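You operate a simulated robot arm through the tools that you are given. There is no shell and no other tool.

The job below is to be done with a simulated robot arm. You get a single attempt, and the scene is never put back.

TASK
Put things in order on the long bench top. At the end: the red brush is on the blue probe case (marked "PROBES"); the green screw jar (marked "REFERENCE") stands where the beige snap pot (marked "DRY PACKS") stood; the white felt pad stands on top of the green power bank; the beige snap pot stands where the white felt pad stood; whatever was shut is shut again. Leave all else as you found it, and nothing knocked over.

It is judged by the outcome, as a careful person would: the job done as asked, and still so three seconds after it is handed in. It fails if anything else is knocked over, pushed out of place, dropped, spilled or broken.

THE ROBOT
A 6-joint arm with a two-finger parallel gripper, fixed in place. Base frame: the origin is at the foot of the arm, x ahead of it, y to its left, z up; the work surface is at about z = 0. Readings come in cm, degrees, newtons and seconds.
With the tool pointing down near the work surface it reaches from about 18 to 46 cm from the base axis. Its first joint turns from -70.0 to 70.0 degrees. Payload 1.9 kg.
Tool frame: the origin (TCP) lies between the finger pads and is the grasp point; the fingertips stand 2.3 cm ahead of it; z points along the fingers, y is the line along which they close. The gripper opens to 9.4 cm. The fingers are 3.8 cm wide and 1 cm thick; the gripper's body (5.4 by 9.6 cm) begins 3.9 cm behind the TCP.
Orientation is told as [roll, pitch, yaw] about the base's x, y, z axes, in that order, counted from this pose: with the fingers straight down and closing along the base's y, the tool's x points along the base's -x, its y along +y and its z along -z.

THE INTERFACE
- The arm moves only by the tool step_arm. Its argument "rows" is text: rows parted by semicolons, each of 7 numbers parted by spaces: the shift along the tool's x, y, z in units of 100 mm (1.0 is 100 mm), then the turn, a rotation vector about the tool's x, y, z in units of 60 degrees (1.0 is 60 degrees), then the opening, from 0 (shut) to 1 (fully open). In form: x y z ax ay az fingers; .... A call has 1 to 20 rows; each row is the pose to reach, as a shift and turn from the pose commanded when the call began, along the tool's axes at that moment. A call with a number of a shift or a turn outside -1 to 1 is refused whole. Each row takes 0.2 s and may step no farther than 5 cm and 8.6 degrees from the row before; otherwise, or with a gripper value out of range, the whole call is refused. A pose out of reach is approached as far as the arm can. The call stops where the force on the tool passes 40 N (or 10 N more than at its start, if that is more) or the arm is blocked; 0.2 s more then pass. The fingers move at their own pace (about 10.8 cm/s each) and stop on an object; they squeeze with about 24 N. The grip force told is the motor's: it shows also when the fingers shut on nothing. Time passes only in rows, and 0.2 s behind the last, so rows that repeat a pose let the fingers close. It gives the time, the measured TCP pose, the force on the tool (base axes), the opening and the grip force at its end, in the units of the frame above (readings bear some noise), with the torque about the TCP (base axes, N m) and any sound that the robot's microphone picked up.
- Cameras (640 x 400 px; columns grow to the right, rows downward): "scene" is fixed at [5.99, 32.11, 40.3]; the picture's right is [-0.77, -0.64, 0.00], its down [-0.46, 0.54, -0.70] and it looks along [0.45, -0.54, -0.71] (base axes); focal length 214 px, centre (320, 200). "wrist" rides on the gripper at [8.6, 1.6, -7.5] in the tool frame; the picture's right is [-0.18, 0.98, 0.00], its down [-0.58, -0.11, -0.81] and it looks along [-0.79, -0.15, 0.59] (tool axes); focal length 243 px, centre (320, 200).
- grab_frame(camera): a new picture of that camera. No time passes.
- measure_at(camera, pixels): for up to 12 pixels [column, row] of the newest picture of that camera ("zoom" is the newest enlarged one), the place [x, y, z] in the base frame of the surface seen there, good to about 0.2 cm, but the place of the scene camera against the robot may be out by one fixed shift of up to 1.8 cm in any direction. No time passes.
- enlarge(camera, box): a new picture of the part [left, top, right, bottom] of that camera's present view, enlarged. No time passes.
- close_job(): hands the job in; it is judged then, once.

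Open the gripper and draw the arm clear of the work before you hand the job in, unless the task says otherwise.

The tools are called after "Request:" by a JSON object that holds its "api" and its "payload". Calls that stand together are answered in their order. step_arm: Moves the arm, as the interface text tells. Its arguments: {"type":"object","properties":{"rows":{"type":"string"}},"required":["rows"]} The other tools are called the same way: grab_frame (camera) takes a picture; measure_at (camera, pixels) gives the place of the surface under pixels of a picture; enlarge (camera, box) takes an enlarged picture of a part of a camera's view; close_job () hands the job in.

At the start:

```text
t: 0.0
ee_pos: [32.52, -1.86, 28.46]
ee_rot: [0.0, 0.0, 0.0]
ft_force: [0.9, -0.2, -0.4]
ft_torque: [-0.02, -0.02, 0.02]
opening: 9.38
grip_force: 0.1
```

scene: 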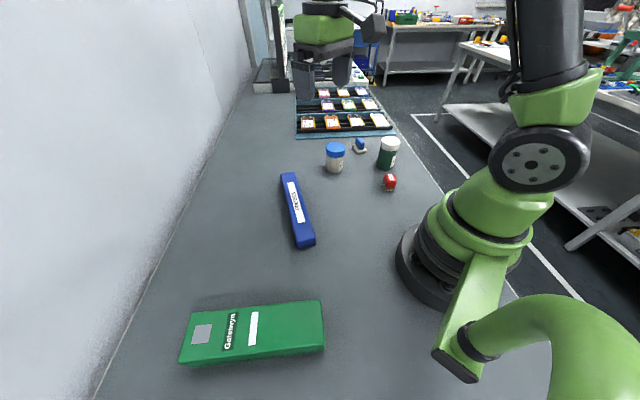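
wrist: 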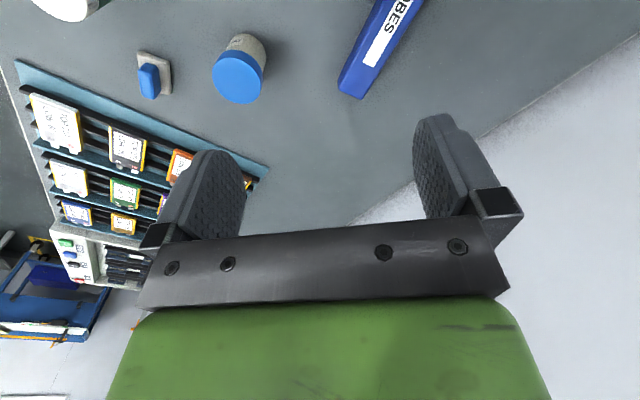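

The scene picture shows a blue case near (297,210), a green box near (253,332), pots near (335,157) and (388,152), small blue/white thing at (360,145) and a red item at (389,181). I will enlarge to identify them.

Request:
{"api": "enlarge", "payload": {"camera": "scene", "box": [270, 120, 430, 220]}}

Request:
{"api": "enlarge", "payload": {"camera": "wrist", "box": [0, 0, 320, 200]}}

Request:
{"api": "enlarge", "payload": {"camera": "scene", "box": [160, 160, 360, 380]}}

```text
4.00 times, centred on (350, 170) of scene
```

zoom: 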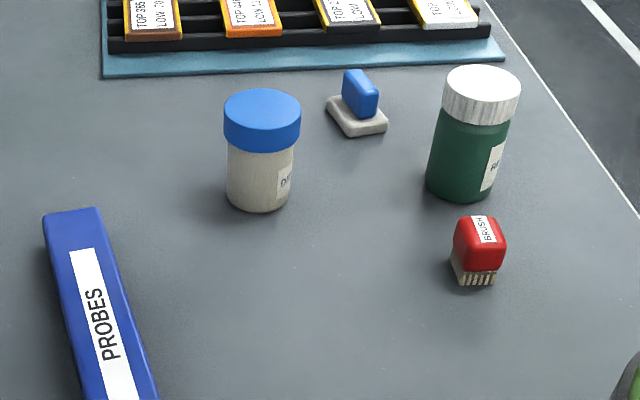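

```text
2.00 times, centred on (160, 100) of wrist
```

zoom: 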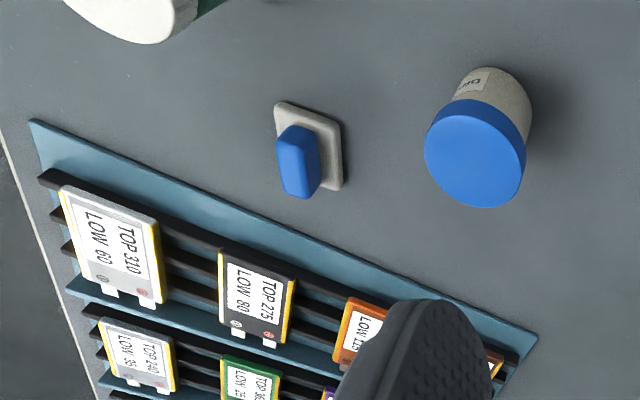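

```text
1.82 times, centred on (260, 270) of scene
```

zoom: 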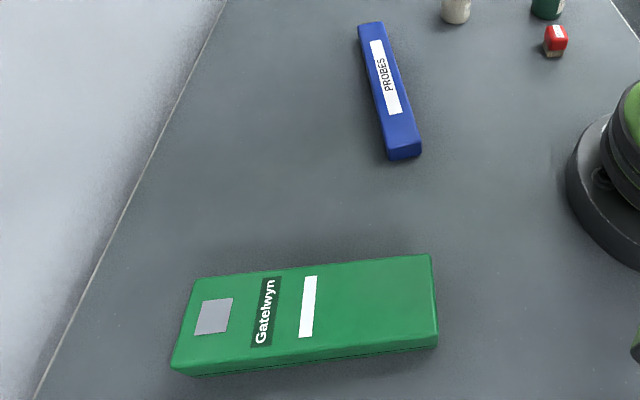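

I will measure key points of every object in the scene picture, then the same ones in the wrist picture to find the fixed shift between them.

Request:
{"api": "measure_at", "payload": {"camera": "scene", "pixels": [[335, 149], [335, 170], [361, 140], [358, 150], [390, 142], [385, 166], [389, 178], [297, 210], [190, 358], [322, 345], [320, 302], [193, 316]]}}

Request:
{"api": "measure_at", "payload": {"camera": "wrist", "pixels": [[237, 78], [247, 45], [148, 80], [142, 58], [168, 90], [65, 8], [380, 30], [342, 85], [362, 96], [300, 100], [20, 65], [266, 170]]}}

Request:
{"api": "enlarge", "payload": {"camera": "scene", "box": [270, 160, 350, 260]}}

```text
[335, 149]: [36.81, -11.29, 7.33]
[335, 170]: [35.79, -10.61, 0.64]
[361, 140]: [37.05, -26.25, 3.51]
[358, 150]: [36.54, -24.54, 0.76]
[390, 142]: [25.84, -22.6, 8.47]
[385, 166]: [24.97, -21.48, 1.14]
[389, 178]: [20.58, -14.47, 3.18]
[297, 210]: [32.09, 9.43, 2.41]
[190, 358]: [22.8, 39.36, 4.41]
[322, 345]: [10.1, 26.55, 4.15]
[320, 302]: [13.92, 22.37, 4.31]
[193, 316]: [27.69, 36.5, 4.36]
```

```text
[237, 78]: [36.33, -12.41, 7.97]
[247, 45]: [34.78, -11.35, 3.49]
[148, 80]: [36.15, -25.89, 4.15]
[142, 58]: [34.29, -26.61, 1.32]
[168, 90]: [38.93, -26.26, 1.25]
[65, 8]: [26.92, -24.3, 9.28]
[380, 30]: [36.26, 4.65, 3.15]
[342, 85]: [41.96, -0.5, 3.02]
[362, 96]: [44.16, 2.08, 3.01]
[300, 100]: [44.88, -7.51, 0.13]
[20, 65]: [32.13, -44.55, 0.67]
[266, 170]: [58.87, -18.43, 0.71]
```

```text
4.00 times, centred on (310, 210) of scene
```

zoom: 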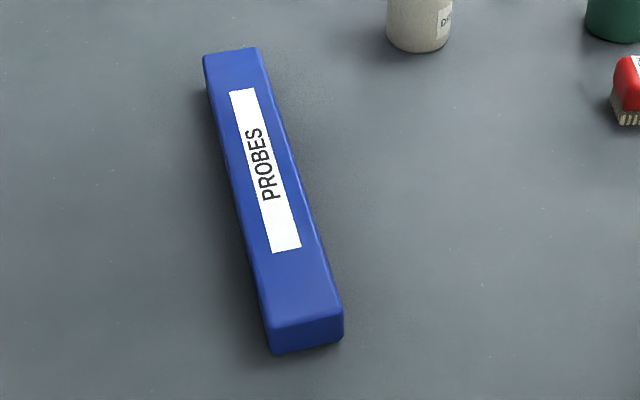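

The wrist readings put the pad at about (36.6,-26), pot at (36.3,-12.3), jar at (26.5,-24). I move the arm towards the pad side at height and turn it by -35 degrees for a closer look.

Request:
{"api": "step_arm", "payload": {"rows": "0.08 -0.2 0.06 0 0 0.117 1; 0.16 -0.4 0.12 0 0 0.233 1; 0.24 -0.6 0.18 0 0 0.35 1; 0.32 -0.8 0.24 0 0 0.467 1; 0.4 -1.0 0.3 0 0 0.583 1"}}

Request:
{"api": "grab_frame", "payload": {"camera": "wrist"}}

Request:
{"api": "grab_frame", "payload": {"camera": "scene"}}

```text
t: 1.2
ee_pos: [28.48, -12.01, 25.52]
ee_rot: [0.0, 0.0, -35.1]
ft_force: [0.7, -0.4, 0.1]
ft_torque: [-0.01, -0.01, 0.0]
opening: 9.37
grip_force: 0.1
```

```text
taken
```

wrist: 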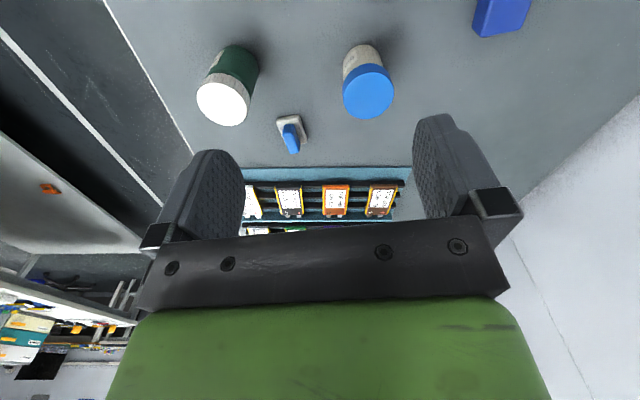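

```text
taken
```

scene: 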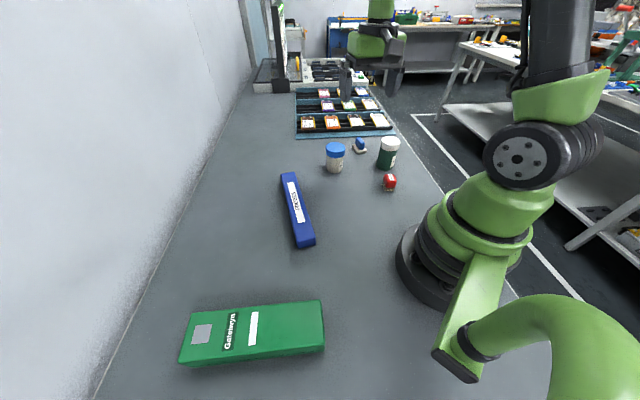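

The wrist view now shows the jar at (228,85), pad at (291,130), pot at (367,85). I enlarge this for precise measurement.

Request:
{"api": "enlarge", "payload": {"camera": "wrist", "box": [180, 30, 420, 180]}}

```text
2.67 times, centred on (300, 105) of wrist
```

zoom: 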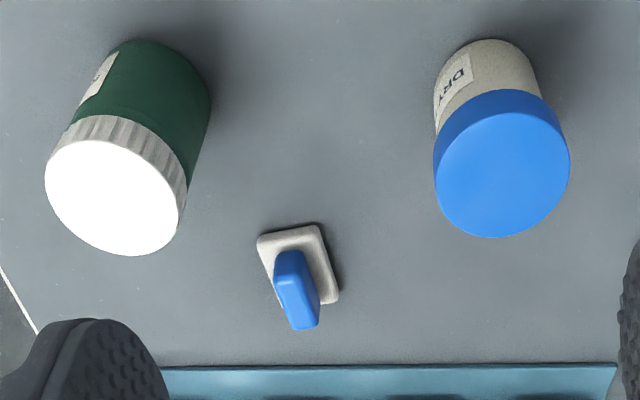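

The zoom shows the pad base corners at (260,240), (318,227), (337,298) and the lids clearly. I measure these.

Request:
{"api": "measure_at", "payload": {"camera": "zoom", "pixels": [[262, 241], [317, 229], [335, 298], [275, 283], [282, 256], [301, 254], [293, 326], [316, 322], [305, 325], [301, 290], [325, 265], [290, 240]]}}

Request:
{"api": "measure_at", "payload": {"camera": "zoom", "pixels": [[437, 160], [566, 165], [505, 108], [497, 233], [502, 170], [437, 75], [538, 85], [490, 45], [500, 160], [440, 130], [560, 250], [400, 300]]}}

Request:
{"api": "measure_at", "payload": {"camera": "zoom", "pixels": [[48, 180], [178, 215], [120, 145], [135, 252], [115, 200], [110, 50], [208, 100], [160, 45], [90, 125], [100, 80], [200, 140], [185, 160]]}}

```text
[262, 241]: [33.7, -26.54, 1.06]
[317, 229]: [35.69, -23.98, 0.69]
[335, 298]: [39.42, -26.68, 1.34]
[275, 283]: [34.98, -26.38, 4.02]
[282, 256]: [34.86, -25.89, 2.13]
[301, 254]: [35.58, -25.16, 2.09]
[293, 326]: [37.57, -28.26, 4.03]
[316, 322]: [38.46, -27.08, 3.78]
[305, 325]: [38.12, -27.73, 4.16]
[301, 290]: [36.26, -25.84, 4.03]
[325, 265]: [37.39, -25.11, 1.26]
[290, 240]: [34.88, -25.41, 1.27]
```

```text
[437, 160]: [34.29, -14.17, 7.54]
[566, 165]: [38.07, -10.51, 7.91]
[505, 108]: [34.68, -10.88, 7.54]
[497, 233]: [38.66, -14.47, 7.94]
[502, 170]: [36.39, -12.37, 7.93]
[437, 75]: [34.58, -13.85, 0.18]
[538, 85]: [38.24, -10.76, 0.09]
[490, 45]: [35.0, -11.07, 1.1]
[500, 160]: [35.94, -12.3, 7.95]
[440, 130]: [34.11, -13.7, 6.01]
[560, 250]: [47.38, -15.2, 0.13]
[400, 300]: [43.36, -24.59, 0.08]
```

```text
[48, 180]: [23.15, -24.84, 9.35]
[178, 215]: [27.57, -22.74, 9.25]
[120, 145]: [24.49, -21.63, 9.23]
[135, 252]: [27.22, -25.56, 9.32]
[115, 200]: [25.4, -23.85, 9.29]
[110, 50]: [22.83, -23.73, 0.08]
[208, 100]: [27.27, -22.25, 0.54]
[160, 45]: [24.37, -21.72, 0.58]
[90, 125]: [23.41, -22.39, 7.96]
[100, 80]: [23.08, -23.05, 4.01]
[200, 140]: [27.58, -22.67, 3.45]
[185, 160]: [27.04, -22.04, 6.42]
```

The pad centre comes to about (36.6,-26.6), long axis at about -36 degrees, handle 1.5 thick topping at z 4.1; pot centre (36.4,-12.5), jar centre (25.5,-23.7). I now move towards a point above the pad, opening narrowed a bit, and look again.

Request:
{"api": "step_arm", "payload": {"rows": "-0.2 -0.1 0.12 0 0 0 1; -0.4 -0.2 0.24 0 0 0 1; -0.6 -0.3 0.36 0 0 0 0.8; -0.8 -0.4 0.48 0 0 0 0.6; -1.0 -0.488 0.6 0 0 0.017 0.6"}}

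Request:
{"api": "grab_frame", "payload": {"camera": "wrist"}}

```text
t: 2.4
ee_pos: [34.06, -21.74, 19.45]
ee_rot: [-0.1, 0.0, -35.9]
ft_force: [-0.1, 0.4, -0.5]
ft_torque: [-0.03, -0.02, 0.01]
opening: 5.64
grip_force: 0.1
```

```text
taken
```

wrist: 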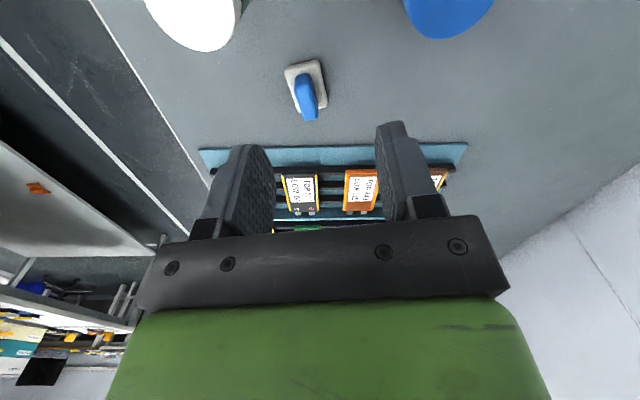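

The pad is now at (306,90) in the wrist picture. I enlarge it to refine its pose.

Request:
{"api": "enlarge", "payload": {"camera": "wrist", "box": [256, 50, 356, 130]}}

```text
5.00 times, centred on (306, 90) of wrist
```

zoom: 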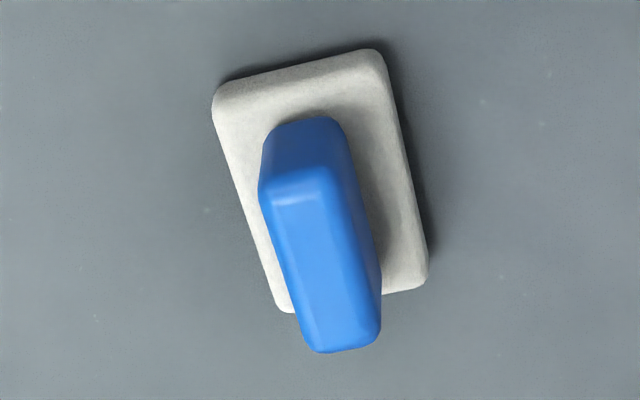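

I measure the handle's top edges and the felt base corners in this zoom.

Request:
{"api": "measure_at", "payload": {"camera": "zoom", "pixels": [[216, 100], [232, 82], [372, 55], [382, 70], [424, 275], [410, 288], [270, 205], [330, 195], [320, 345], [372, 335], [325, 265], [300, 205]]}}

Request:
{"api": "measure_at", "payload": {"camera": "zoom", "pixels": [[281, 265], [345, 250], [292, 300], [370, 290], [270, 150], [345, 145], [400, 170], [240, 180], [300, 75], [500, 150], [100, 300], [350, 240]]}}

```text
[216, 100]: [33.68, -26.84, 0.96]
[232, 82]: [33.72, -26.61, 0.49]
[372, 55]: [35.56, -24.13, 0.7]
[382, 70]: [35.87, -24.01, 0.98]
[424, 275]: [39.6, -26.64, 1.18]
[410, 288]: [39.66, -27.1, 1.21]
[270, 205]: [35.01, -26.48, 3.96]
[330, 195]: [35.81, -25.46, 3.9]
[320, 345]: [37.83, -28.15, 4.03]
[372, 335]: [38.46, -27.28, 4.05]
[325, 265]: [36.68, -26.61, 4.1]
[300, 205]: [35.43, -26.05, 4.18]
```

```text
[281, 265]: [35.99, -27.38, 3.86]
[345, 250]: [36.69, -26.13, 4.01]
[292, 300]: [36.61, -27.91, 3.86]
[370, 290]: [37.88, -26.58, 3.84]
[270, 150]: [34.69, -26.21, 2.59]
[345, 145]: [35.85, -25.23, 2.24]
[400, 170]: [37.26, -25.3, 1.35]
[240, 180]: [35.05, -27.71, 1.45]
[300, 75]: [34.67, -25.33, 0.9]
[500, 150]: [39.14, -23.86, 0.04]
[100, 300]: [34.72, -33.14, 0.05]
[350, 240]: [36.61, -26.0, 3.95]
```

The handle centre is at (36.7,-26.85), top z 4.1, axis about -35 degrees. I move above it to z about 9.5 and look before going down.

Request:
{"api": "step_arm", "payload": {"rows": "-0.17 -0.086 0.1 0 0 -0.008 0.5; -0.34 -0.172 0.3 0 0 -0.017 0.5; -0.514 -0.258 0.5 0 0 -0.017 0.5; -0.514 -0.258 0.75 0 0 -0.017 0.5; -0.514 -0.258 1.0 0 0 -0.017 0.5"}}

Request:
{"api": "grab_frame", "payload": {"camera": "wrist"}}

Request:
{"api": "grab_frame", "payload": {"camera": "scene"}}

```text
t: 3.6
ee_pos: [36.51, -26.89, 9.42]
ee_rot: [0.0, 0.0, -35.0]
ft_force: [-0.1, 1.0, -0.7]
ft_torque: [-0.03, -0.04, -0.02]
opening: 4.72
grip_force: 0.1
```

```text
taken
```

wrist: 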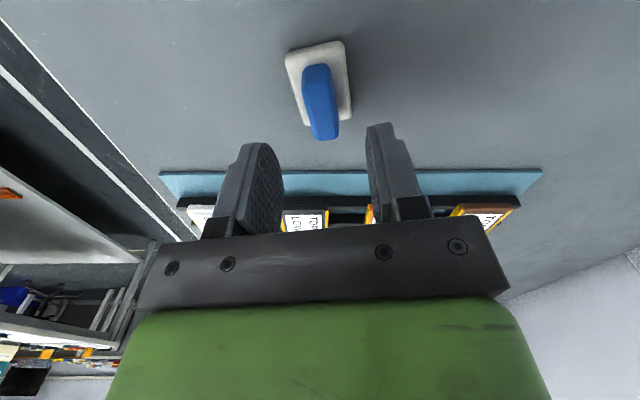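

```text
taken
```

scene: 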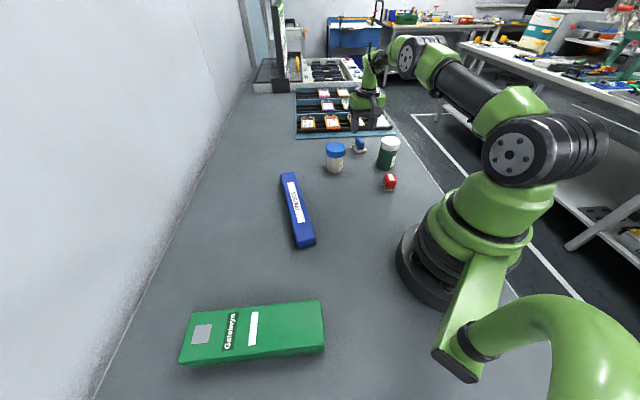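

The gripper hangs above the pad; in the wrist view the handle top is at (321,100). I measure the handle again from this close view.

Request:
{"api": "measure_at", "payload": {"camera": "wrist", "pixels": [[306, 86], [327, 84], [318, 138], [338, 134], [322, 110], [310, 110], [333, 108], [288, 55], [342, 42], [350, 113], [304, 70], [328, 68]]}}

```text
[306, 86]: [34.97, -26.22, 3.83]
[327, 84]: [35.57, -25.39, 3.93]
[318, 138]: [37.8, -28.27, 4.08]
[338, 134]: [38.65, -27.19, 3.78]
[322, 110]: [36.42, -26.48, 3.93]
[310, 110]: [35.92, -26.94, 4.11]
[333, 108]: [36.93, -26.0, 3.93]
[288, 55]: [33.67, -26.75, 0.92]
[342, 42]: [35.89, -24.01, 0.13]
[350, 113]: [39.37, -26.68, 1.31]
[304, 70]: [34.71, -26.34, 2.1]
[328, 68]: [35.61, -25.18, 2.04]
```

The handle centre reads (36.75,-26.77), 0.2 off the tool centre; I correct, go down to z about 3.9 and close the fingers.

Request:
{"api": "step_arm", "payload": {"rows": "-0.01 0.02 0.2 0 0 0 0.5; -0.01 0.02 0.4 0 0 0 0.5; -0.01 0.02 0.54 0 0 0 0.5; -0.01 0.02 0.54 0 0 0 0.5; -0.01 0.02 0.54 0 0 0 0.1; -0.01 0.02 0.54 0 0 0 0; -0.01 0.02 0.54 0 0 0 0; -0.01 0.02 0.54 0 0 0 0"}}

Request:
{"api": "grab_frame", "payload": {"camera": "wrist"}}

```text
t: 5.4
ee_pos: [36.75, -26.67, 4.0]
ee_rot: [0.0, 0.0, -35.0]
ft_force: [0.0, 0.0, 0.5]
ft_torque: [0.01, 0.0, -0.02]
opening: 1.73
grip_force: 24.1
```

```text
taken
```

wrist: 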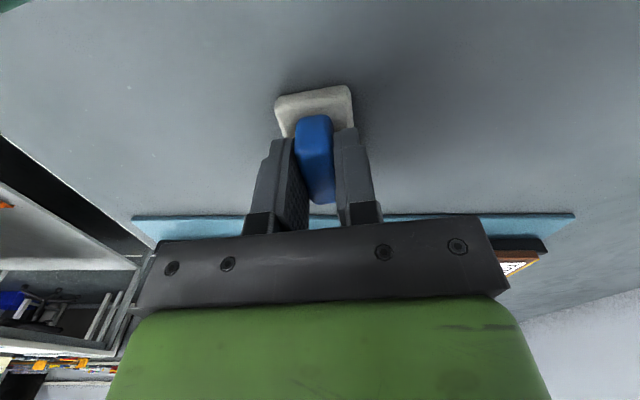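

The fingers hold the handle (opening 1.73, 24 N). I lift straight up 10 cm and look.

Request:
{"api": "step_arm", "payload": {"rows": "0 0 -0.1 0 0 0 0; 0 0 -0.3 0 0 0 0; 0 0 -0.6 0 0 0 0; 0 0 -0.8 0 0 0 0; 0 0 -1.0 0 0 0 0"}}

Request:
{"api": "grab_frame", "payload": {"camera": "wrist"}}

```text
t: 6.6
ee_pos: [36.75, -26.85, 14.3]
ee_rot: [0.0, 0.0, -35.0]
ft_force: [0.1, 0.5, -0.2]
ft_torque: [0.0, -0.01, 0.03]
opening: 1.72
grip_force: 23.7
```

```text
taken
```

wrist: 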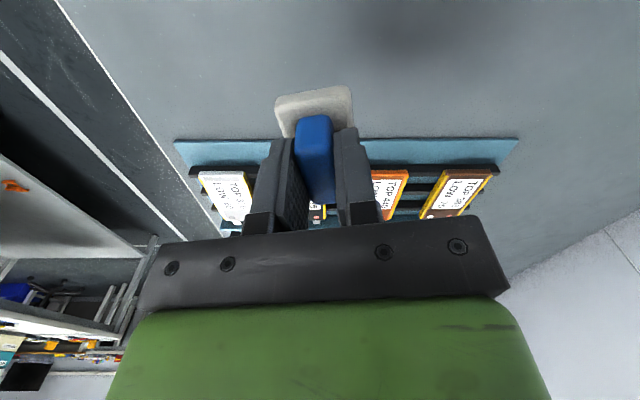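

The pad is held squarely. I raise further and swing the arm back towards the middle of the bench.

Request:
{"api": "step_arm", "payload": {"rows": "0.15 0.17 -0.2 0 0 -0.06 0; 0.35 0.4 -0.4 0 0 -0.15 0; 0.55 0.6 -0.6 0 0 -0.22 0; 0.75 0.8 -0.7 0 0 -0.3 0; 0.9 1.0 -0.7 0 0 -0.367 0"}}

Request:
{"api": "step_arm", "payload": {"rows": "0.06 0.2 0 0 0 -0.05 0; 0.12 0.4 0 0 0 -0.1 0; 0.18 0.6 0 0 0 -0.15 0; 0.24 0.8 0 0 0 -0.2 0; 0.3 1.0 0 0 0 -0.25 0"}}

Request:
{"api": "step_arm", "payload": {"rows": "0.04 0.2 0 0 0 -0.05 0; 0.08 0.4 0 0 0 -0.1 0; 0.12 0.6 0 0 0 -0.15 0; 0.16 0.8 0 0 0 -0.2 0; 0.2 1.0 0 0 0 -0.25 0"}}

Request:
{"api": "grab_frame", "payload": {"camera": "wrist"}}

```text
t: 7.8
ee_pos: [35.12, -13.18, 21.19]
ee_rot: [0.1, 0.0, -12.9]
ft_force: [0.2, -1.0, -0.3]
ft_torque: [0.02, -0.04, 0.02]
opening: 1.74
grip_force: 23.4
```

```text
t: 9.0
ee_pos: [34.58, -2.82, 21.18]
ee_rot: [-0.1, 0.0, 2.0]
ft_force: [0.1, 0.1, -0.2]
ft_torque: [-0.01, 0.0, -0.01]
opening: 1.72
grip_force: 23.6
```

```text
t: 10.2
ee_pos: [32.06, 7.04, 21.04]
ee_rot: [0.0, 0.0, 17.0]
ft_force: [-0.5, -0.5, -0.4]
ft_torque: [0.01, 0.02, 0.0]
opening: 1.72
grip_force: 23.8
```

```text
taken
```

wrist: 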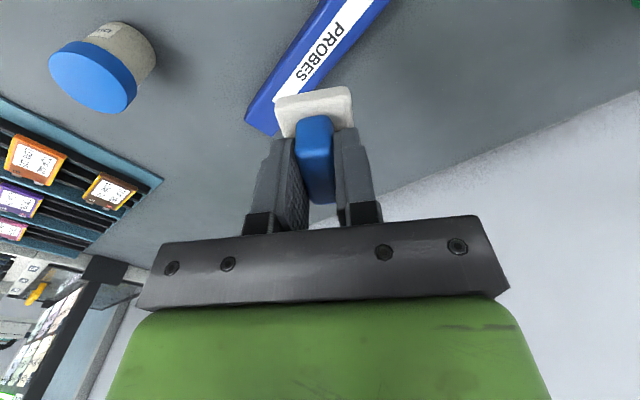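

The pad is still firmly held. I continue swinging towards the power bank side, retracting so that the wrist camera will see the bank.

Request:
{"api": "step_arm", "payload": {"rows": "0.14 0.2 -0.06 0 0 -0.063 0; 0.28 0.4 -0.12 0 0 -0.126 0; 0.42 0.6 -0.18 0 0 -0.19 0; 0.56 0.8 -0.24 0 0 -0.253 0; 0.7 0.98 -0.3 0 0 -0.317 0"}}

Request:
{"api": "step_arm", "payload": {"rows": "0.07 0.2 0 0 0 -0.063 0; 0.14 0.4 0 0 0 -0.126 0; 0.21 0.6 0 0 0 -0.19 0; 0.28 0.8 0 0 0 -0.253 0; 0.35 1.0 0 0 0 -0.317 0"}}

Request:
{"api": "grab_frame", "payload": {"camera": "wrist"}}

Request:
{"api": "grab_frame", "payload": {"camera": "scene"}}

```text
t: 11.4
ee_pos: [22.49, 14.14, 24.05]
ee_rot: [0.0, 0.0, 36.0]
ft_force: [-1.1, 0.1, -0.2]
ft_torque: [0.01, 0.01, 0.03]
opening: 1.7
grip_force: 24.1
```

```text
t: 12.6
ee_pos: [13.94, 20.36, 24.01]
ee_rot: [0.0, 0.0, 55.1]
ft_force: [0.2, -0.1, -0.1]
ft_torque: [0.01, -0.01, 0.02]
opening: 1.7
grip_force: 23.7
```

```text
taken
```

wrist: 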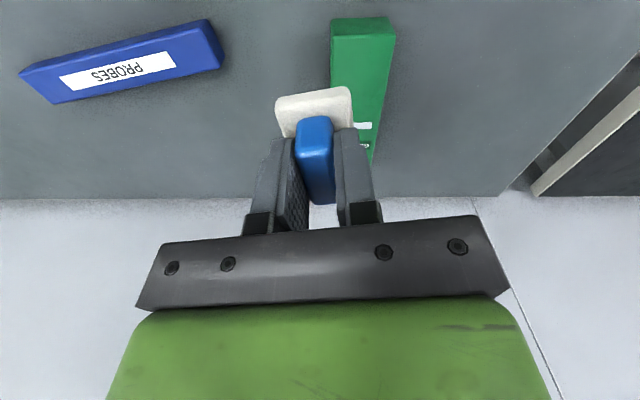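

```text
taken
```

scene: 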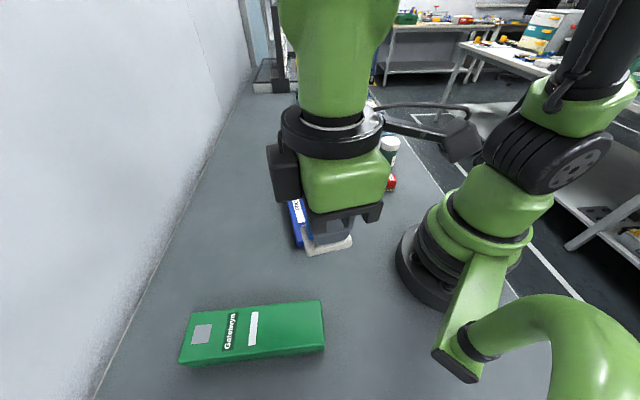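

The bank is visible in the wrist view from (362,20) to (370,165). I enlarge and measure its corners.

Request:
{"api": "enlarge", "payload": {"camera": "wrist", "box": [300, 0, 430, 170]}}

Request:
{"api": "measure_at", "payload": {"camera": "wrist", "pixels": [[333, 38], [394, 35], [364, 60], [331, 75], [390, 80], [382, 120], [372, 158], [365, 127], [360, 110], [365, 20], [420, 100], [368, 143]]}}

Request:
{"api": "measure_at", "payload": {"camera": "scene", "pixels": [[183, 357], [324, 345], [319, 302], [194, 316], [252, 328], [202, 333], [231, 330], [257, 311], [251, 343], [290, 325], [270, 335], [150, 300]]}}

```text
2.35 times, centred on (365, 85) of wrist
```

zoom: 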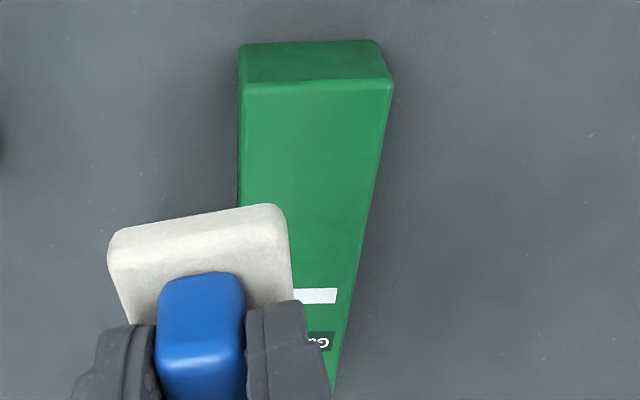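

```text
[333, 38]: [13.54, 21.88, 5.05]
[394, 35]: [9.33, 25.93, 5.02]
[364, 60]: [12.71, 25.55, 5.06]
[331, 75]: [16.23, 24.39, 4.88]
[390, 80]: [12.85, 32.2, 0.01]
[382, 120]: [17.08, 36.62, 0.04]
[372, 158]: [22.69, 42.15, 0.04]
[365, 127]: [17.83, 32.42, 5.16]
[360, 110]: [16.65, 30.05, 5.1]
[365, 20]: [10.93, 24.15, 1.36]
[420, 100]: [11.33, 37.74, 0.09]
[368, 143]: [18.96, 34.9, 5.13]
```

```text
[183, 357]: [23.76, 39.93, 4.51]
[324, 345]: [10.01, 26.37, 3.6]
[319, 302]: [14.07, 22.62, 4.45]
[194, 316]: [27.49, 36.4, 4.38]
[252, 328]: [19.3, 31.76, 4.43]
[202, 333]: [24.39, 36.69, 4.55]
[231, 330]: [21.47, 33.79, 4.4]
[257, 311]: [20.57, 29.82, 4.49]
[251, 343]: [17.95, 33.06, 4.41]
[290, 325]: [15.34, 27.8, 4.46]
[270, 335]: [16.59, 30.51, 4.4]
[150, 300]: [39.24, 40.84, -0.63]
```

The scene camera's fixed shift is about (-0.6,-0.6,+0.6); the bank's top is at z 5.05, its centre (18.2,30.75), long axis about 45 degrees. I'll set the pad on the plain half at (15.7,28.25); first I move above it at z 14 with yaw 45.

Request:
{"api": "step_arm", "payload": {"rows": "-0.15 0.06 0.15 0 0 0.034 0; -0.3 0.12 0.35 0 0 0.067 0; -0.45 0.185 0.55 0 0 0.1 0; -0.6 0.25 0.8 0 0 0.134 0; -0.748 0.308 1.0 0 0 0.168 0; -0.748 0.308 1.0 0 0 0.168 0"}}

Request:
{"api": "grab_frame", "payload": {"camera": "wrist"}}

Request:
{"api": "grab_frame", "payload": {"camera": "scene"}}

```text
t: 14.0
ee_pos: [15.71, 28.09, 14.05]
ee_rot: [0.0, 0.0, 44.9]
ft_force: [0.0, -0.6, -0.6]
ft_torque: [-0.01, 0.02, -0.01]
opening: 1.71
grip_force: 23.6
```

```text
taken
```

wrist: 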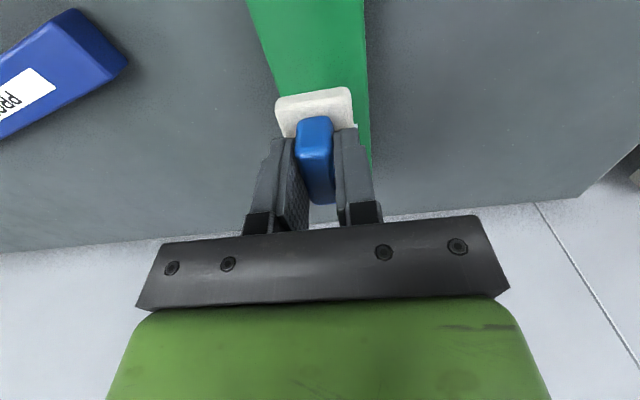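

```text
taken
```

scene: 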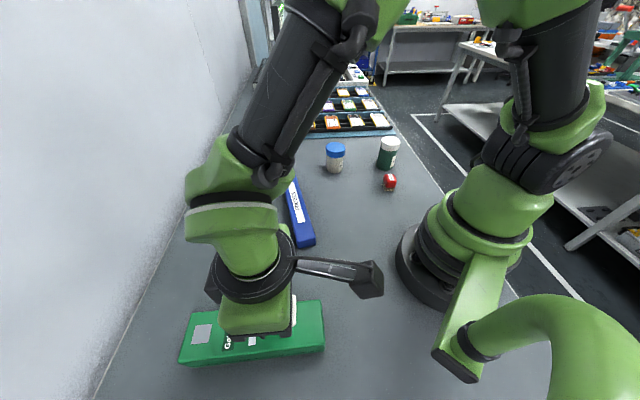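

The bank is right below the pad in the wrist view; I measure the bank's left and right top edges at the top of the picture and the pad's front edge to check alignment.

Request:
{"api": "measure_at", "payload": {"camera": "wrist", "pixels": [[252, 10], [266, 60], [362, 10], [365, 60], [366, 110], [278, 100], [350, 90], [310, 60], [300, 20], [330, 20], [290, 95], [340, 92]]}}

```text
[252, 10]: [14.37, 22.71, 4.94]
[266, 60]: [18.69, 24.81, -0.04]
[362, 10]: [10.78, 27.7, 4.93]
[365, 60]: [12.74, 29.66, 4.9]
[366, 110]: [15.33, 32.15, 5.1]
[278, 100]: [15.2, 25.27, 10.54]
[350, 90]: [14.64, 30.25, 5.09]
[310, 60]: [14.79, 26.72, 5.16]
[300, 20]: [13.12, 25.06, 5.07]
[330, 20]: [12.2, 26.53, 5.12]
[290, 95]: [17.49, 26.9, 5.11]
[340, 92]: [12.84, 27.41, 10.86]
```

Edges put the bank's centre line where the tool is (within 0.2 cm). I lower to TCP z about 9.15, just above contact, slowly.

Request:
{"api": "step_arm", "payload": {"rows": "0 0.01 0.15 0 0 0 0; 0 0.01 0.3 0 0 0 0; 0 0.01 0.4 0 0 0 0; 0 0.01 0.45 0 0 0 0; 0 0.01 0.48 0 0 0 0; 0 0.01 0.488 0 0 0 0"}}

Request:
{"api": "grab_frame", "payload": {"camera": "wrist"}}

Request:
{"api": "grab_frame", "payload": {"camera": "scene"}}

```text
t: 15.4
ee_pos: [15.64, 28.24, 9.26]
ee_rot: [0.0, 0.0, 45.1]
ft_force: [-0.6, -1.0, 0.6]
ft_torque: [0.03, 0.0, -0.01]
opening: 1.74
grip_force: 24.0
```

```text
taken
```

wrist: 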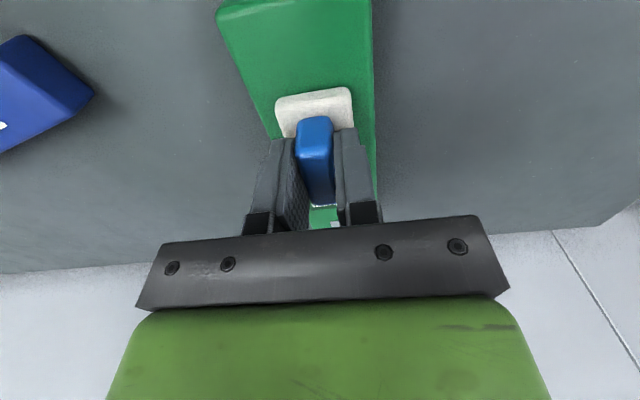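

```text
taken
```

scene: 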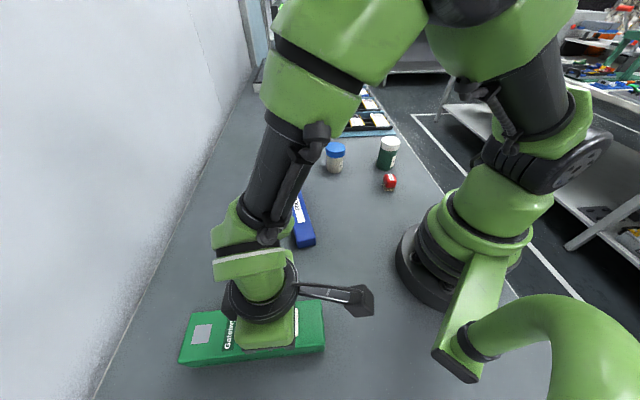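

The pad's felt sits centred on the bank in the picture (313,110), no contact force yet. I lower in half-millimetre steps and watch the force.

Request:
{"api": "step_arm", "payload": {"rows": "0 0 0.005 0 0 0 0; 0 0 0.01 0 0 0 0; 0 0 0.01 0 0 0 0"}}

```text
t: 16.2
ee_pos: [15.79, 28.33, 9.16]
ee_rot: [0.0, 0.0, 44.9]
ft_force: [-0.8, 0.2, -0.9]
ft_torque: [-0.01, 0.01, -0.01]
opening: 1.69
grip_force: 24.1
```

Still no contact force at commanded z of about 9.04; I lower another millimetre.

Request:
{"api": "step_arm", "payload": {"rows": "0 0 0.005 0 0 0 0; 0 0 0.01 0 0 0 0; 0 0 0.01 0 0 0 0"}}

Request:
{"api": "enlarge", "payload": {"camera": "wrist", "box": [240, 60, 400, 160]}}

```text
t: 17.0
ee_pos: [15.59, 28.36, 8.98]
ee_rot: [0.0, -0.1, 45.0]
ft_force: [3.5, -2.8, 13.3]
ft_torque: [-0.08, -0.03, -0.02]
opening: 1.71
grip_force: 23.6
```

```text
4.00 times, centred on (320, 110) of wrist
```

zoom: 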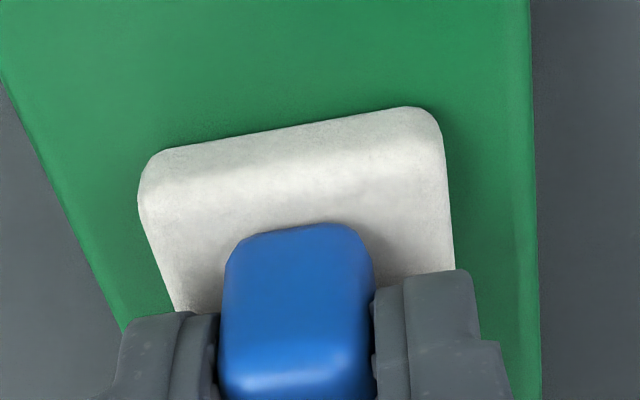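

Contact is made (13 N upward) with the pad flat on the bank. I ease up half a millimetre, open the fingers partway, then lift clear.

Request:
{"api": "step_arm", "payload": {"rows": "0 0 -0.006 0 0 0 0; 0 0 -0.006 0 0 0 0.2; 0 0 -0.006 0 0 0 0.4; 0 0 -0.006 0 0 0 0.4; 0 0 -0.006 0 0 0 0.4; 0 0 -0.1 0 0 0 0.4; 0 0 -0.3 0 0 0 0.4; 0 0 -0.6 0 0 0 0.4; 0 0 -0.9 0 0 0 0.4"}}

Request:
{"api": "grab_frame", "payload": {"camera": "wrist"}}

```text
t: 19.0
ee_pos: [15.64, 28.26, 18.09]
ee_rot: [0.0, 0.0, 45.0]
ft_force: [-0.2, -0.1, -0.2]
ft_torque: [-0.01, 0.01, -0.03]
opening: 3.75
grip_force: 0.1
```

```text
taken
```

wrist: 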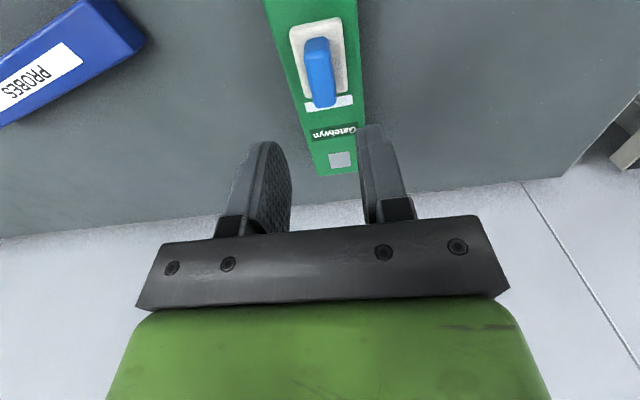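

The pad stands on the bank at (318,70) in the wrist picture, upright and centred. Next is the pot; I enlarge it in the scene view to find where its lid ends.

Request:
{"api": "grab_frame", "payload": {"camera": "scene"}}

Request:
{"api": "enlarge", "payload": {"camera": "scene", "box": [315, 130, 415, 195]}}

```text
taken
```

scene: 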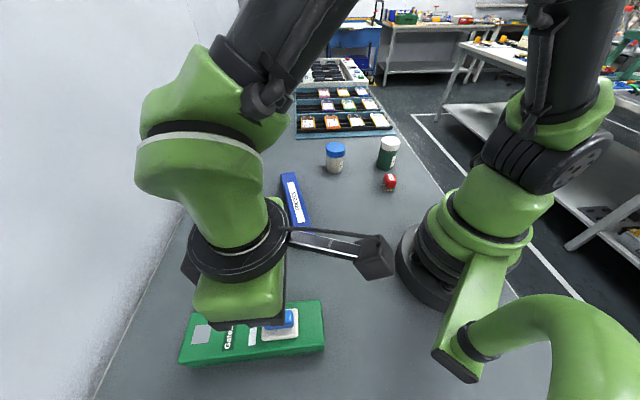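

```text
6.15 times, centred on (365, 162) of scene
```

zoom: 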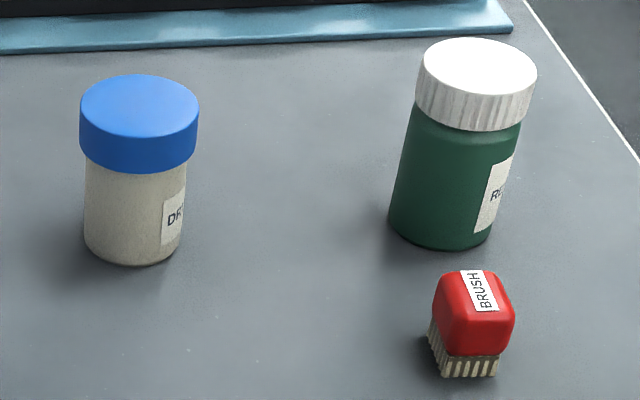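

I measure heights along the pot, jar and brush in this zoom (lid rims and bases).

Request:
{"api": "measure_at", "payload": {"camera": "zoom", "pixels": [[135, 130], [133, 138], [133, 168], [133, 178], [133, 258], [82, 150], [86, 170], [195, 150], [183, 175], [88, 240], [178, 245], [133, 105]]}}

Request:
{"api": "measure_at", "payload": {"camera": "zoom", "pixels": [[475, 65], [465, 85], [462, 125], [460, 135], [442, 245], [418, 95], [412, 115], [532, 100], [520, 130], [392, 215], [490, 240], [400, 160]]}}

Request:
{"api": "measure_at", "payload": {"camera": "zoom", "pixels": [[478, 290], [450, 278], [500, 275], [445, 298], [508, 300], [475, 340], [475, 360], [475, 374], [438, 315], [437, 345], [445, 372], [495, 372]]}}

```text
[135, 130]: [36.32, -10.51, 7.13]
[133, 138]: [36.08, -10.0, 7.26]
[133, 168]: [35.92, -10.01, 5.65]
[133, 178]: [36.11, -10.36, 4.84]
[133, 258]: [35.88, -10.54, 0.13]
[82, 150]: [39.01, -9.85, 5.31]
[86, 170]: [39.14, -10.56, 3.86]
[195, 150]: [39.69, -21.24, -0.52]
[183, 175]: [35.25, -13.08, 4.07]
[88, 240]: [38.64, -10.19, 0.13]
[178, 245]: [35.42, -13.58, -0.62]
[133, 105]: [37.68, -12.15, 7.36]
```

```text
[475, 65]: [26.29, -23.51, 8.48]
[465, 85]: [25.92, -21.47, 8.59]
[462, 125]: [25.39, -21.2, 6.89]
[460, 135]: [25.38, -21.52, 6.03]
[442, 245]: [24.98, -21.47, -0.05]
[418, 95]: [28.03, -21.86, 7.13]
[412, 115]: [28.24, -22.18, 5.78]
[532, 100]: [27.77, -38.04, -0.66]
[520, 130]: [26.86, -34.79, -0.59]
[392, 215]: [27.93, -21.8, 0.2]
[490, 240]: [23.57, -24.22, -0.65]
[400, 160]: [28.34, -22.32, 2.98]
```

```text
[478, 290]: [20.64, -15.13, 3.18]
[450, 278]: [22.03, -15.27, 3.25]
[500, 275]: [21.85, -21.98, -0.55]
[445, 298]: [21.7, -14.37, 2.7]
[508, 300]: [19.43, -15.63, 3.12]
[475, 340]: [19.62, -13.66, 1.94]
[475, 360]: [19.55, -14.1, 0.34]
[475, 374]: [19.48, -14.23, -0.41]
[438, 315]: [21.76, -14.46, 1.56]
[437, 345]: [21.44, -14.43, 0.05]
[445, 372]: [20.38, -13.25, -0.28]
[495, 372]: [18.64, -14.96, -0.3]
```

The pot's lid ends at about z 5.9 and the whole pot is 8 cm tall, so a straight-down grip would squeeze only the lid; I will instead tilt the tool and grip the body low, coming from the +y side. First I swing the open gripper back over the bench centre, turning towards yaw 90.

Request:
{"api": "step_arm", "payload": {"rows": "0 0 -0.2 0 0 0 0.4; 0 -0.2 -0.4 0 0 -0.05 0.6; 0 -0.4 -0.5 0 0 -0.1 1; 0 -0.6 -0.5 0 0 -0.15 1; 0 -0.8 -0.5 0 0 -0.2 1; 0 -1.0 -0.5 0 0 -0.25 1"}}

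Request:
{"api": "step_arm", "payload": {"rows": "0.1 -0.2 0 0 0 -0.05 1; 0.19 -0.4 0 0 0 -0.1 1; 0.29 -0.6 0 0 0 -0.15 1; 0.38 -0.8 0 0 0 -0.2 1; 0.48 -1.0 0 0 0 -0.25 1"}}

Request:
{"api": "step_arm", "payload": {"rows": "0.16 -0.12 0 0 0 -0.05 1; 0.32 -0.24 0 0 0 -0.1 1; 0.48 -0.37 0 0 0 -0.15 1; 0.64 -0.5 0 0 0 -0.2 1; 0.766 -0.62 0 0 0 -0.25 1"}}

Request:
{"api": "grab_frame", "payload": {"camera": "scene"}}

Request:
{"api": "grab_frame", "payload": {"camera": "wrist"}}

```text
t: 20.4
ee_pos: [22.65, 21.2, 23.03]
ee_rot: [-0.1, 0.0, 60.0]
ft_force: [-0.2, 0.4, -0.2]
ft_torque: [0.03, -0.02, 0.01]
opening: 9.42
grip_force: 0.1
```

```text
t: 21.6
ee_pos: [28.77, 11.95, 22.86]
ee_rot: [0.0, 0.0, 75.2]
ft_force: [-0.2, 0.1, -0.1]
ft_torque: [-0.02, 0.01, -0.01]
opening: 9.42
grip_force: 0.0
```

```text
t: 22.8
ee_pos: [32.9, 3.12, 23.03]
ee_rot: [0.0, 0.1, 90.1]
ft_force: [-0.2, -0.6, -0.5]
ft_torque: [0.01, 0.0, -0.01]
opening: 9.39
grip_force: 0.0
```

```text
taken
```

scene: 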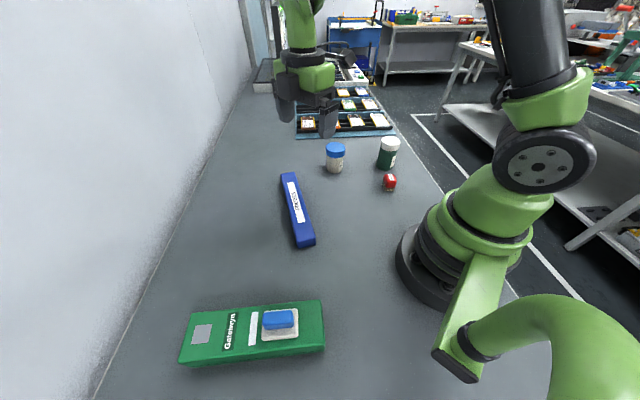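

```text
taken
```

wrist: 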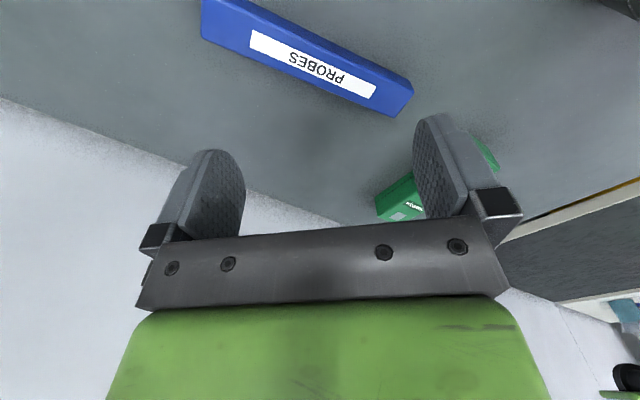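

Yaw 90 is reached and the case is in view; the pad stands well on the bank at (280,320) in the scene. While here I measure the case's corners for later.

Request:
{"api": "measure_at", "payload": {"camera": "wrist", "pixels": [[203, 36], [240, 2], [411, 84], [395, 110], [300, 58], [253, 38], [370, 92], [388, 108], [205, 10], [330, 50], [290, 70], [410, 95]]}}

Request:
{"api": "enlarge", "payload": {"camera": "wrist", "box": [190, 0, 430, 130]}}

```text
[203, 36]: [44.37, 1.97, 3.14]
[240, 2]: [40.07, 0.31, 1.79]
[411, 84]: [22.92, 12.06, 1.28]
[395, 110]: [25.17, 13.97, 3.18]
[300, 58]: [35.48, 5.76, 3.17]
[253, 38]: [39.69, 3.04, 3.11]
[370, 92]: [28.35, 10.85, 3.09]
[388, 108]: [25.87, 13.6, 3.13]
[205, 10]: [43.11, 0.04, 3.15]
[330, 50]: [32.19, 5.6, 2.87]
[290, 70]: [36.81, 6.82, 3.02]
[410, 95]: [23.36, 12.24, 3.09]
```

```text
2.67 times, centred on (310, 65) of wrist
```

zoom: 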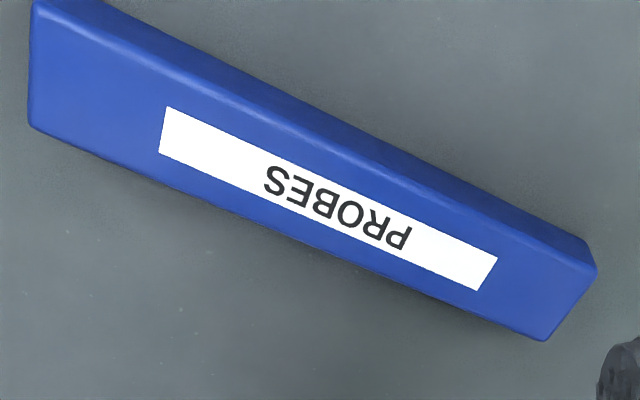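

Case top is z 3.1, centre about (34,7), axis about -32 degrees. Now I tilt the tool 60 degrees about its y axis at this safe height and check that the arm follows.

Request:
{"api": "step_arm", "payload": {"rows": "0 0 0 0 0.125 0 1; 0 0 0 0 0.25 0 1; 0 0 0 0 0.375 0 1; 0 0 0 0 0.5 0 1; 0 0 0 0 0.625 0 1; 0 0 0 0 0.75 0 1; 0 0 0 0 0.875 0 1; 0 0 0 0 1.0 0 1"}}

Request:
{"api": "grab_frame", "payload": {"camera": "scene"}}

Request:
{"api": "grab_frame", "payload": {"camera": "wrist"}}

```text
t: 24.6
ee_pos: [32.72, 3.14, 22.96]
ee_rot: [0.0, 60.1, 89.9]
ft_force: [-0.4, 0.0, 0.1]
ft_torque: [-0.04, -0.01, -0.01]
opening: 9.42
grip_force: 0.1
```

```text
taken
```

scene: 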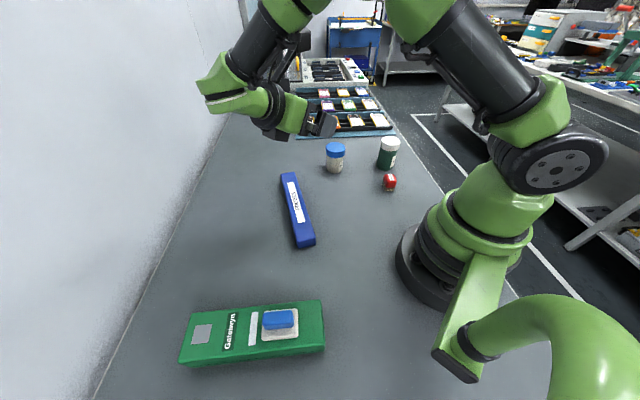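

```text
taken
```

wrist: 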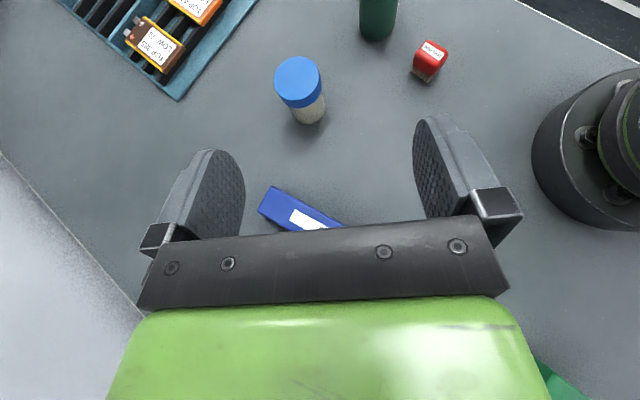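

The arm follows well; the wrist camera sees pot (300,85), jar (378,15), brush (430,60). I measure the lowest points of the wrist links to see whether they will clear the case when lowered.

Request:
{"api": "enlarge", "payload": {"camera": "scene", "box": [180, 50, 360, 160]}}

Request:
{"api": "measure_at", "payload": {"camera": "scene", "pixels": [[210, 108], [225, 114], [240, 112], [255, 113], [268, 125], [285, 133], [300, 131], [315, 136], [272, 138], [202, 95], [245, 100], [322, 130]]}}

```text
3.56 times, centred on (270, 105) of scene
```

zoom: 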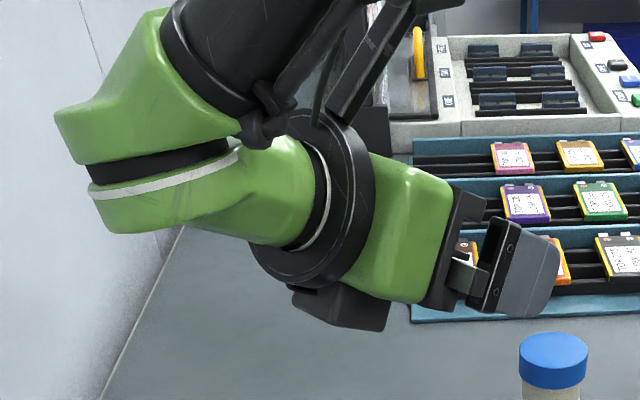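

```text
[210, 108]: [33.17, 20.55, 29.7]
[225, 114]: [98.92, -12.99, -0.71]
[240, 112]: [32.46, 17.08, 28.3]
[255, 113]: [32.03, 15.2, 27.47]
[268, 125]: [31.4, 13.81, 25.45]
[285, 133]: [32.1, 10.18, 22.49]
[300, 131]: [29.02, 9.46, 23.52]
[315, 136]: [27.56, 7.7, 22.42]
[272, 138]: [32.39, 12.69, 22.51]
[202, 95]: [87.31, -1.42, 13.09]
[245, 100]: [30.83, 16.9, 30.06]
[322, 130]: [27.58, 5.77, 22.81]
```

The wrist links lie 5 cm above TCP height; the dark block beneath the flange seems lowest. I measure its lower edge in the zoom.

Request:
{"api": "measure_at", "payload": {"camera": "zoom", "pixels": [[300, 305], [330, 322], [360, 328], [382, 328], [385, 305], [345, 305], [270, 270], [420, 298], [440, 305], [480, 308], [500, 312], [540, 305]]}}

Request:
{"api": "measure_at", "payload": {"camera": "wrist", "pixels": [[298, 78], [278, 85], [320, 80], [297, 60], [302, 103], [310, 120], [375, 38], [430, 52], [420, 72], [440, 68], [270, 205], [340, 222]]}}

```text
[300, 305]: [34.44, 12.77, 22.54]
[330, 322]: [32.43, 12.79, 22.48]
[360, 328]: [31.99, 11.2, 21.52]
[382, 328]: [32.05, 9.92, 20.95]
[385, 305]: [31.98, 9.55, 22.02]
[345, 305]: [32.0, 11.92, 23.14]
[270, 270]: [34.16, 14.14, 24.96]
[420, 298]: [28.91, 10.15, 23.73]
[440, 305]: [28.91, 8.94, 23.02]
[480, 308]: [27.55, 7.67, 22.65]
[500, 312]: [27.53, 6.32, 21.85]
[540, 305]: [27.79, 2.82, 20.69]
```

```text
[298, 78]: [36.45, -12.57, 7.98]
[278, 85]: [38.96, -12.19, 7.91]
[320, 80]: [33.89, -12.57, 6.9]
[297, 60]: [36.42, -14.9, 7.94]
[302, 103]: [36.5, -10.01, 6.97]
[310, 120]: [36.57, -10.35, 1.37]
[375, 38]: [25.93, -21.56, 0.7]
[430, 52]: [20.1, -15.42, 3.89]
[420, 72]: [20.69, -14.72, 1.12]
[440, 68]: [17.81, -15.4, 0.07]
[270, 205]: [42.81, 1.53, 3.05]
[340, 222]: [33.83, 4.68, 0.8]
```

The block's lowest point is 1.4 cm below TCP height, so a low grip clears the bench. Pot centre confirmed at (36.45,-12.5); I move to a pre-grasp spot back along the tool's axis at (36.45,-4.3,7.3).

Request:
{"api": "step_arm", "payload": {"rows": "-0.03 -0.073 0.19 0 0 0 1; -0.06 -0.146 0.38 0 0 0 1; -0.09 -0.219 0.56 0 0 0 1; -0.12 -0.292 0.75 0 0 0 1; -0.15 -0.365 0.941 0 0 0 1; -0.15 -0.365 0.941 0 0 0 1"}}

Request:
{"api": "step_arm", "payload": {"rows": "-0.2 0 0.12 0 0 0 1; -0.4 0 0.24 0 0 0 1; -0.6 0 0.36 0 0 0 1; -0.75 0 0.43 0 0 0 1; -0.84 0 0.485 0 0 0 1; -0.84 0 0.485 0 0 0 1"}}

Request:
{"api": "grab_frame", "payload": {"camera": "scene"}}

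Request:
{"api": "grab_frame", "payload": {"camera": "wrist"}}

```text
t: 26.0
ee_pos: [36.53, -4.41, 16.89]
ee_rot: [0.0, 59.9, 90.0]
ft_force: [0.7, -0.4, 0.0]
ft_torque: [0.0, 0.01, -0.01]
opening: 9.4
grip_force: 0.0
```

```text
t: 27.4
ee_pos: [36.56, -4.39, 7.34]
ee_rot: [-0.1, 60.0, 89.9]
ft_force: [-0.6, 0.1, -0.2]
ft_torque: [0.02, -0.01, -0.02]
opening: 9.37
grip_force: 0.1
```

```text
taken
```

scene: 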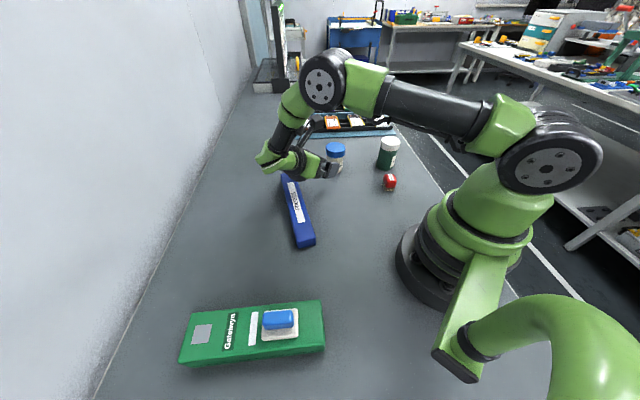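

```text
taken
```

wrist: 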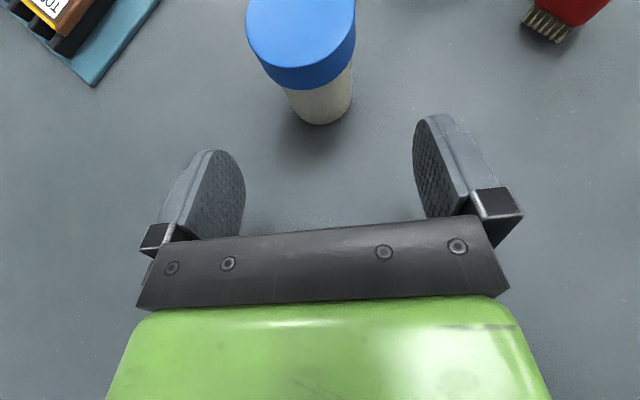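

The pot is between the fingers' lines at (318,70). I measure its edges from this close view to centre the gripper.

Request:
{"api": "measure_at", "payload": {"camera": "wrist", "pixels": [[250, 35], [352, 35], [300, 45], [300, 68], [318, 95], [318, 118], [290, 95], [350, 70], [264, 70], [350, 60], [302, 85], [330, 122]]}}

```text
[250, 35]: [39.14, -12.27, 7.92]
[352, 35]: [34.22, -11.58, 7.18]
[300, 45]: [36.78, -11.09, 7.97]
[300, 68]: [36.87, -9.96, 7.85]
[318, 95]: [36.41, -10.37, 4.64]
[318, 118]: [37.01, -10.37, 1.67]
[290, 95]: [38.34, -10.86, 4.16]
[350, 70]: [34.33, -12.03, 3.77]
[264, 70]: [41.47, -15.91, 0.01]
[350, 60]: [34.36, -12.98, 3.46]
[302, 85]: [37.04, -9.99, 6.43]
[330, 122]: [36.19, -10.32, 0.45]
```

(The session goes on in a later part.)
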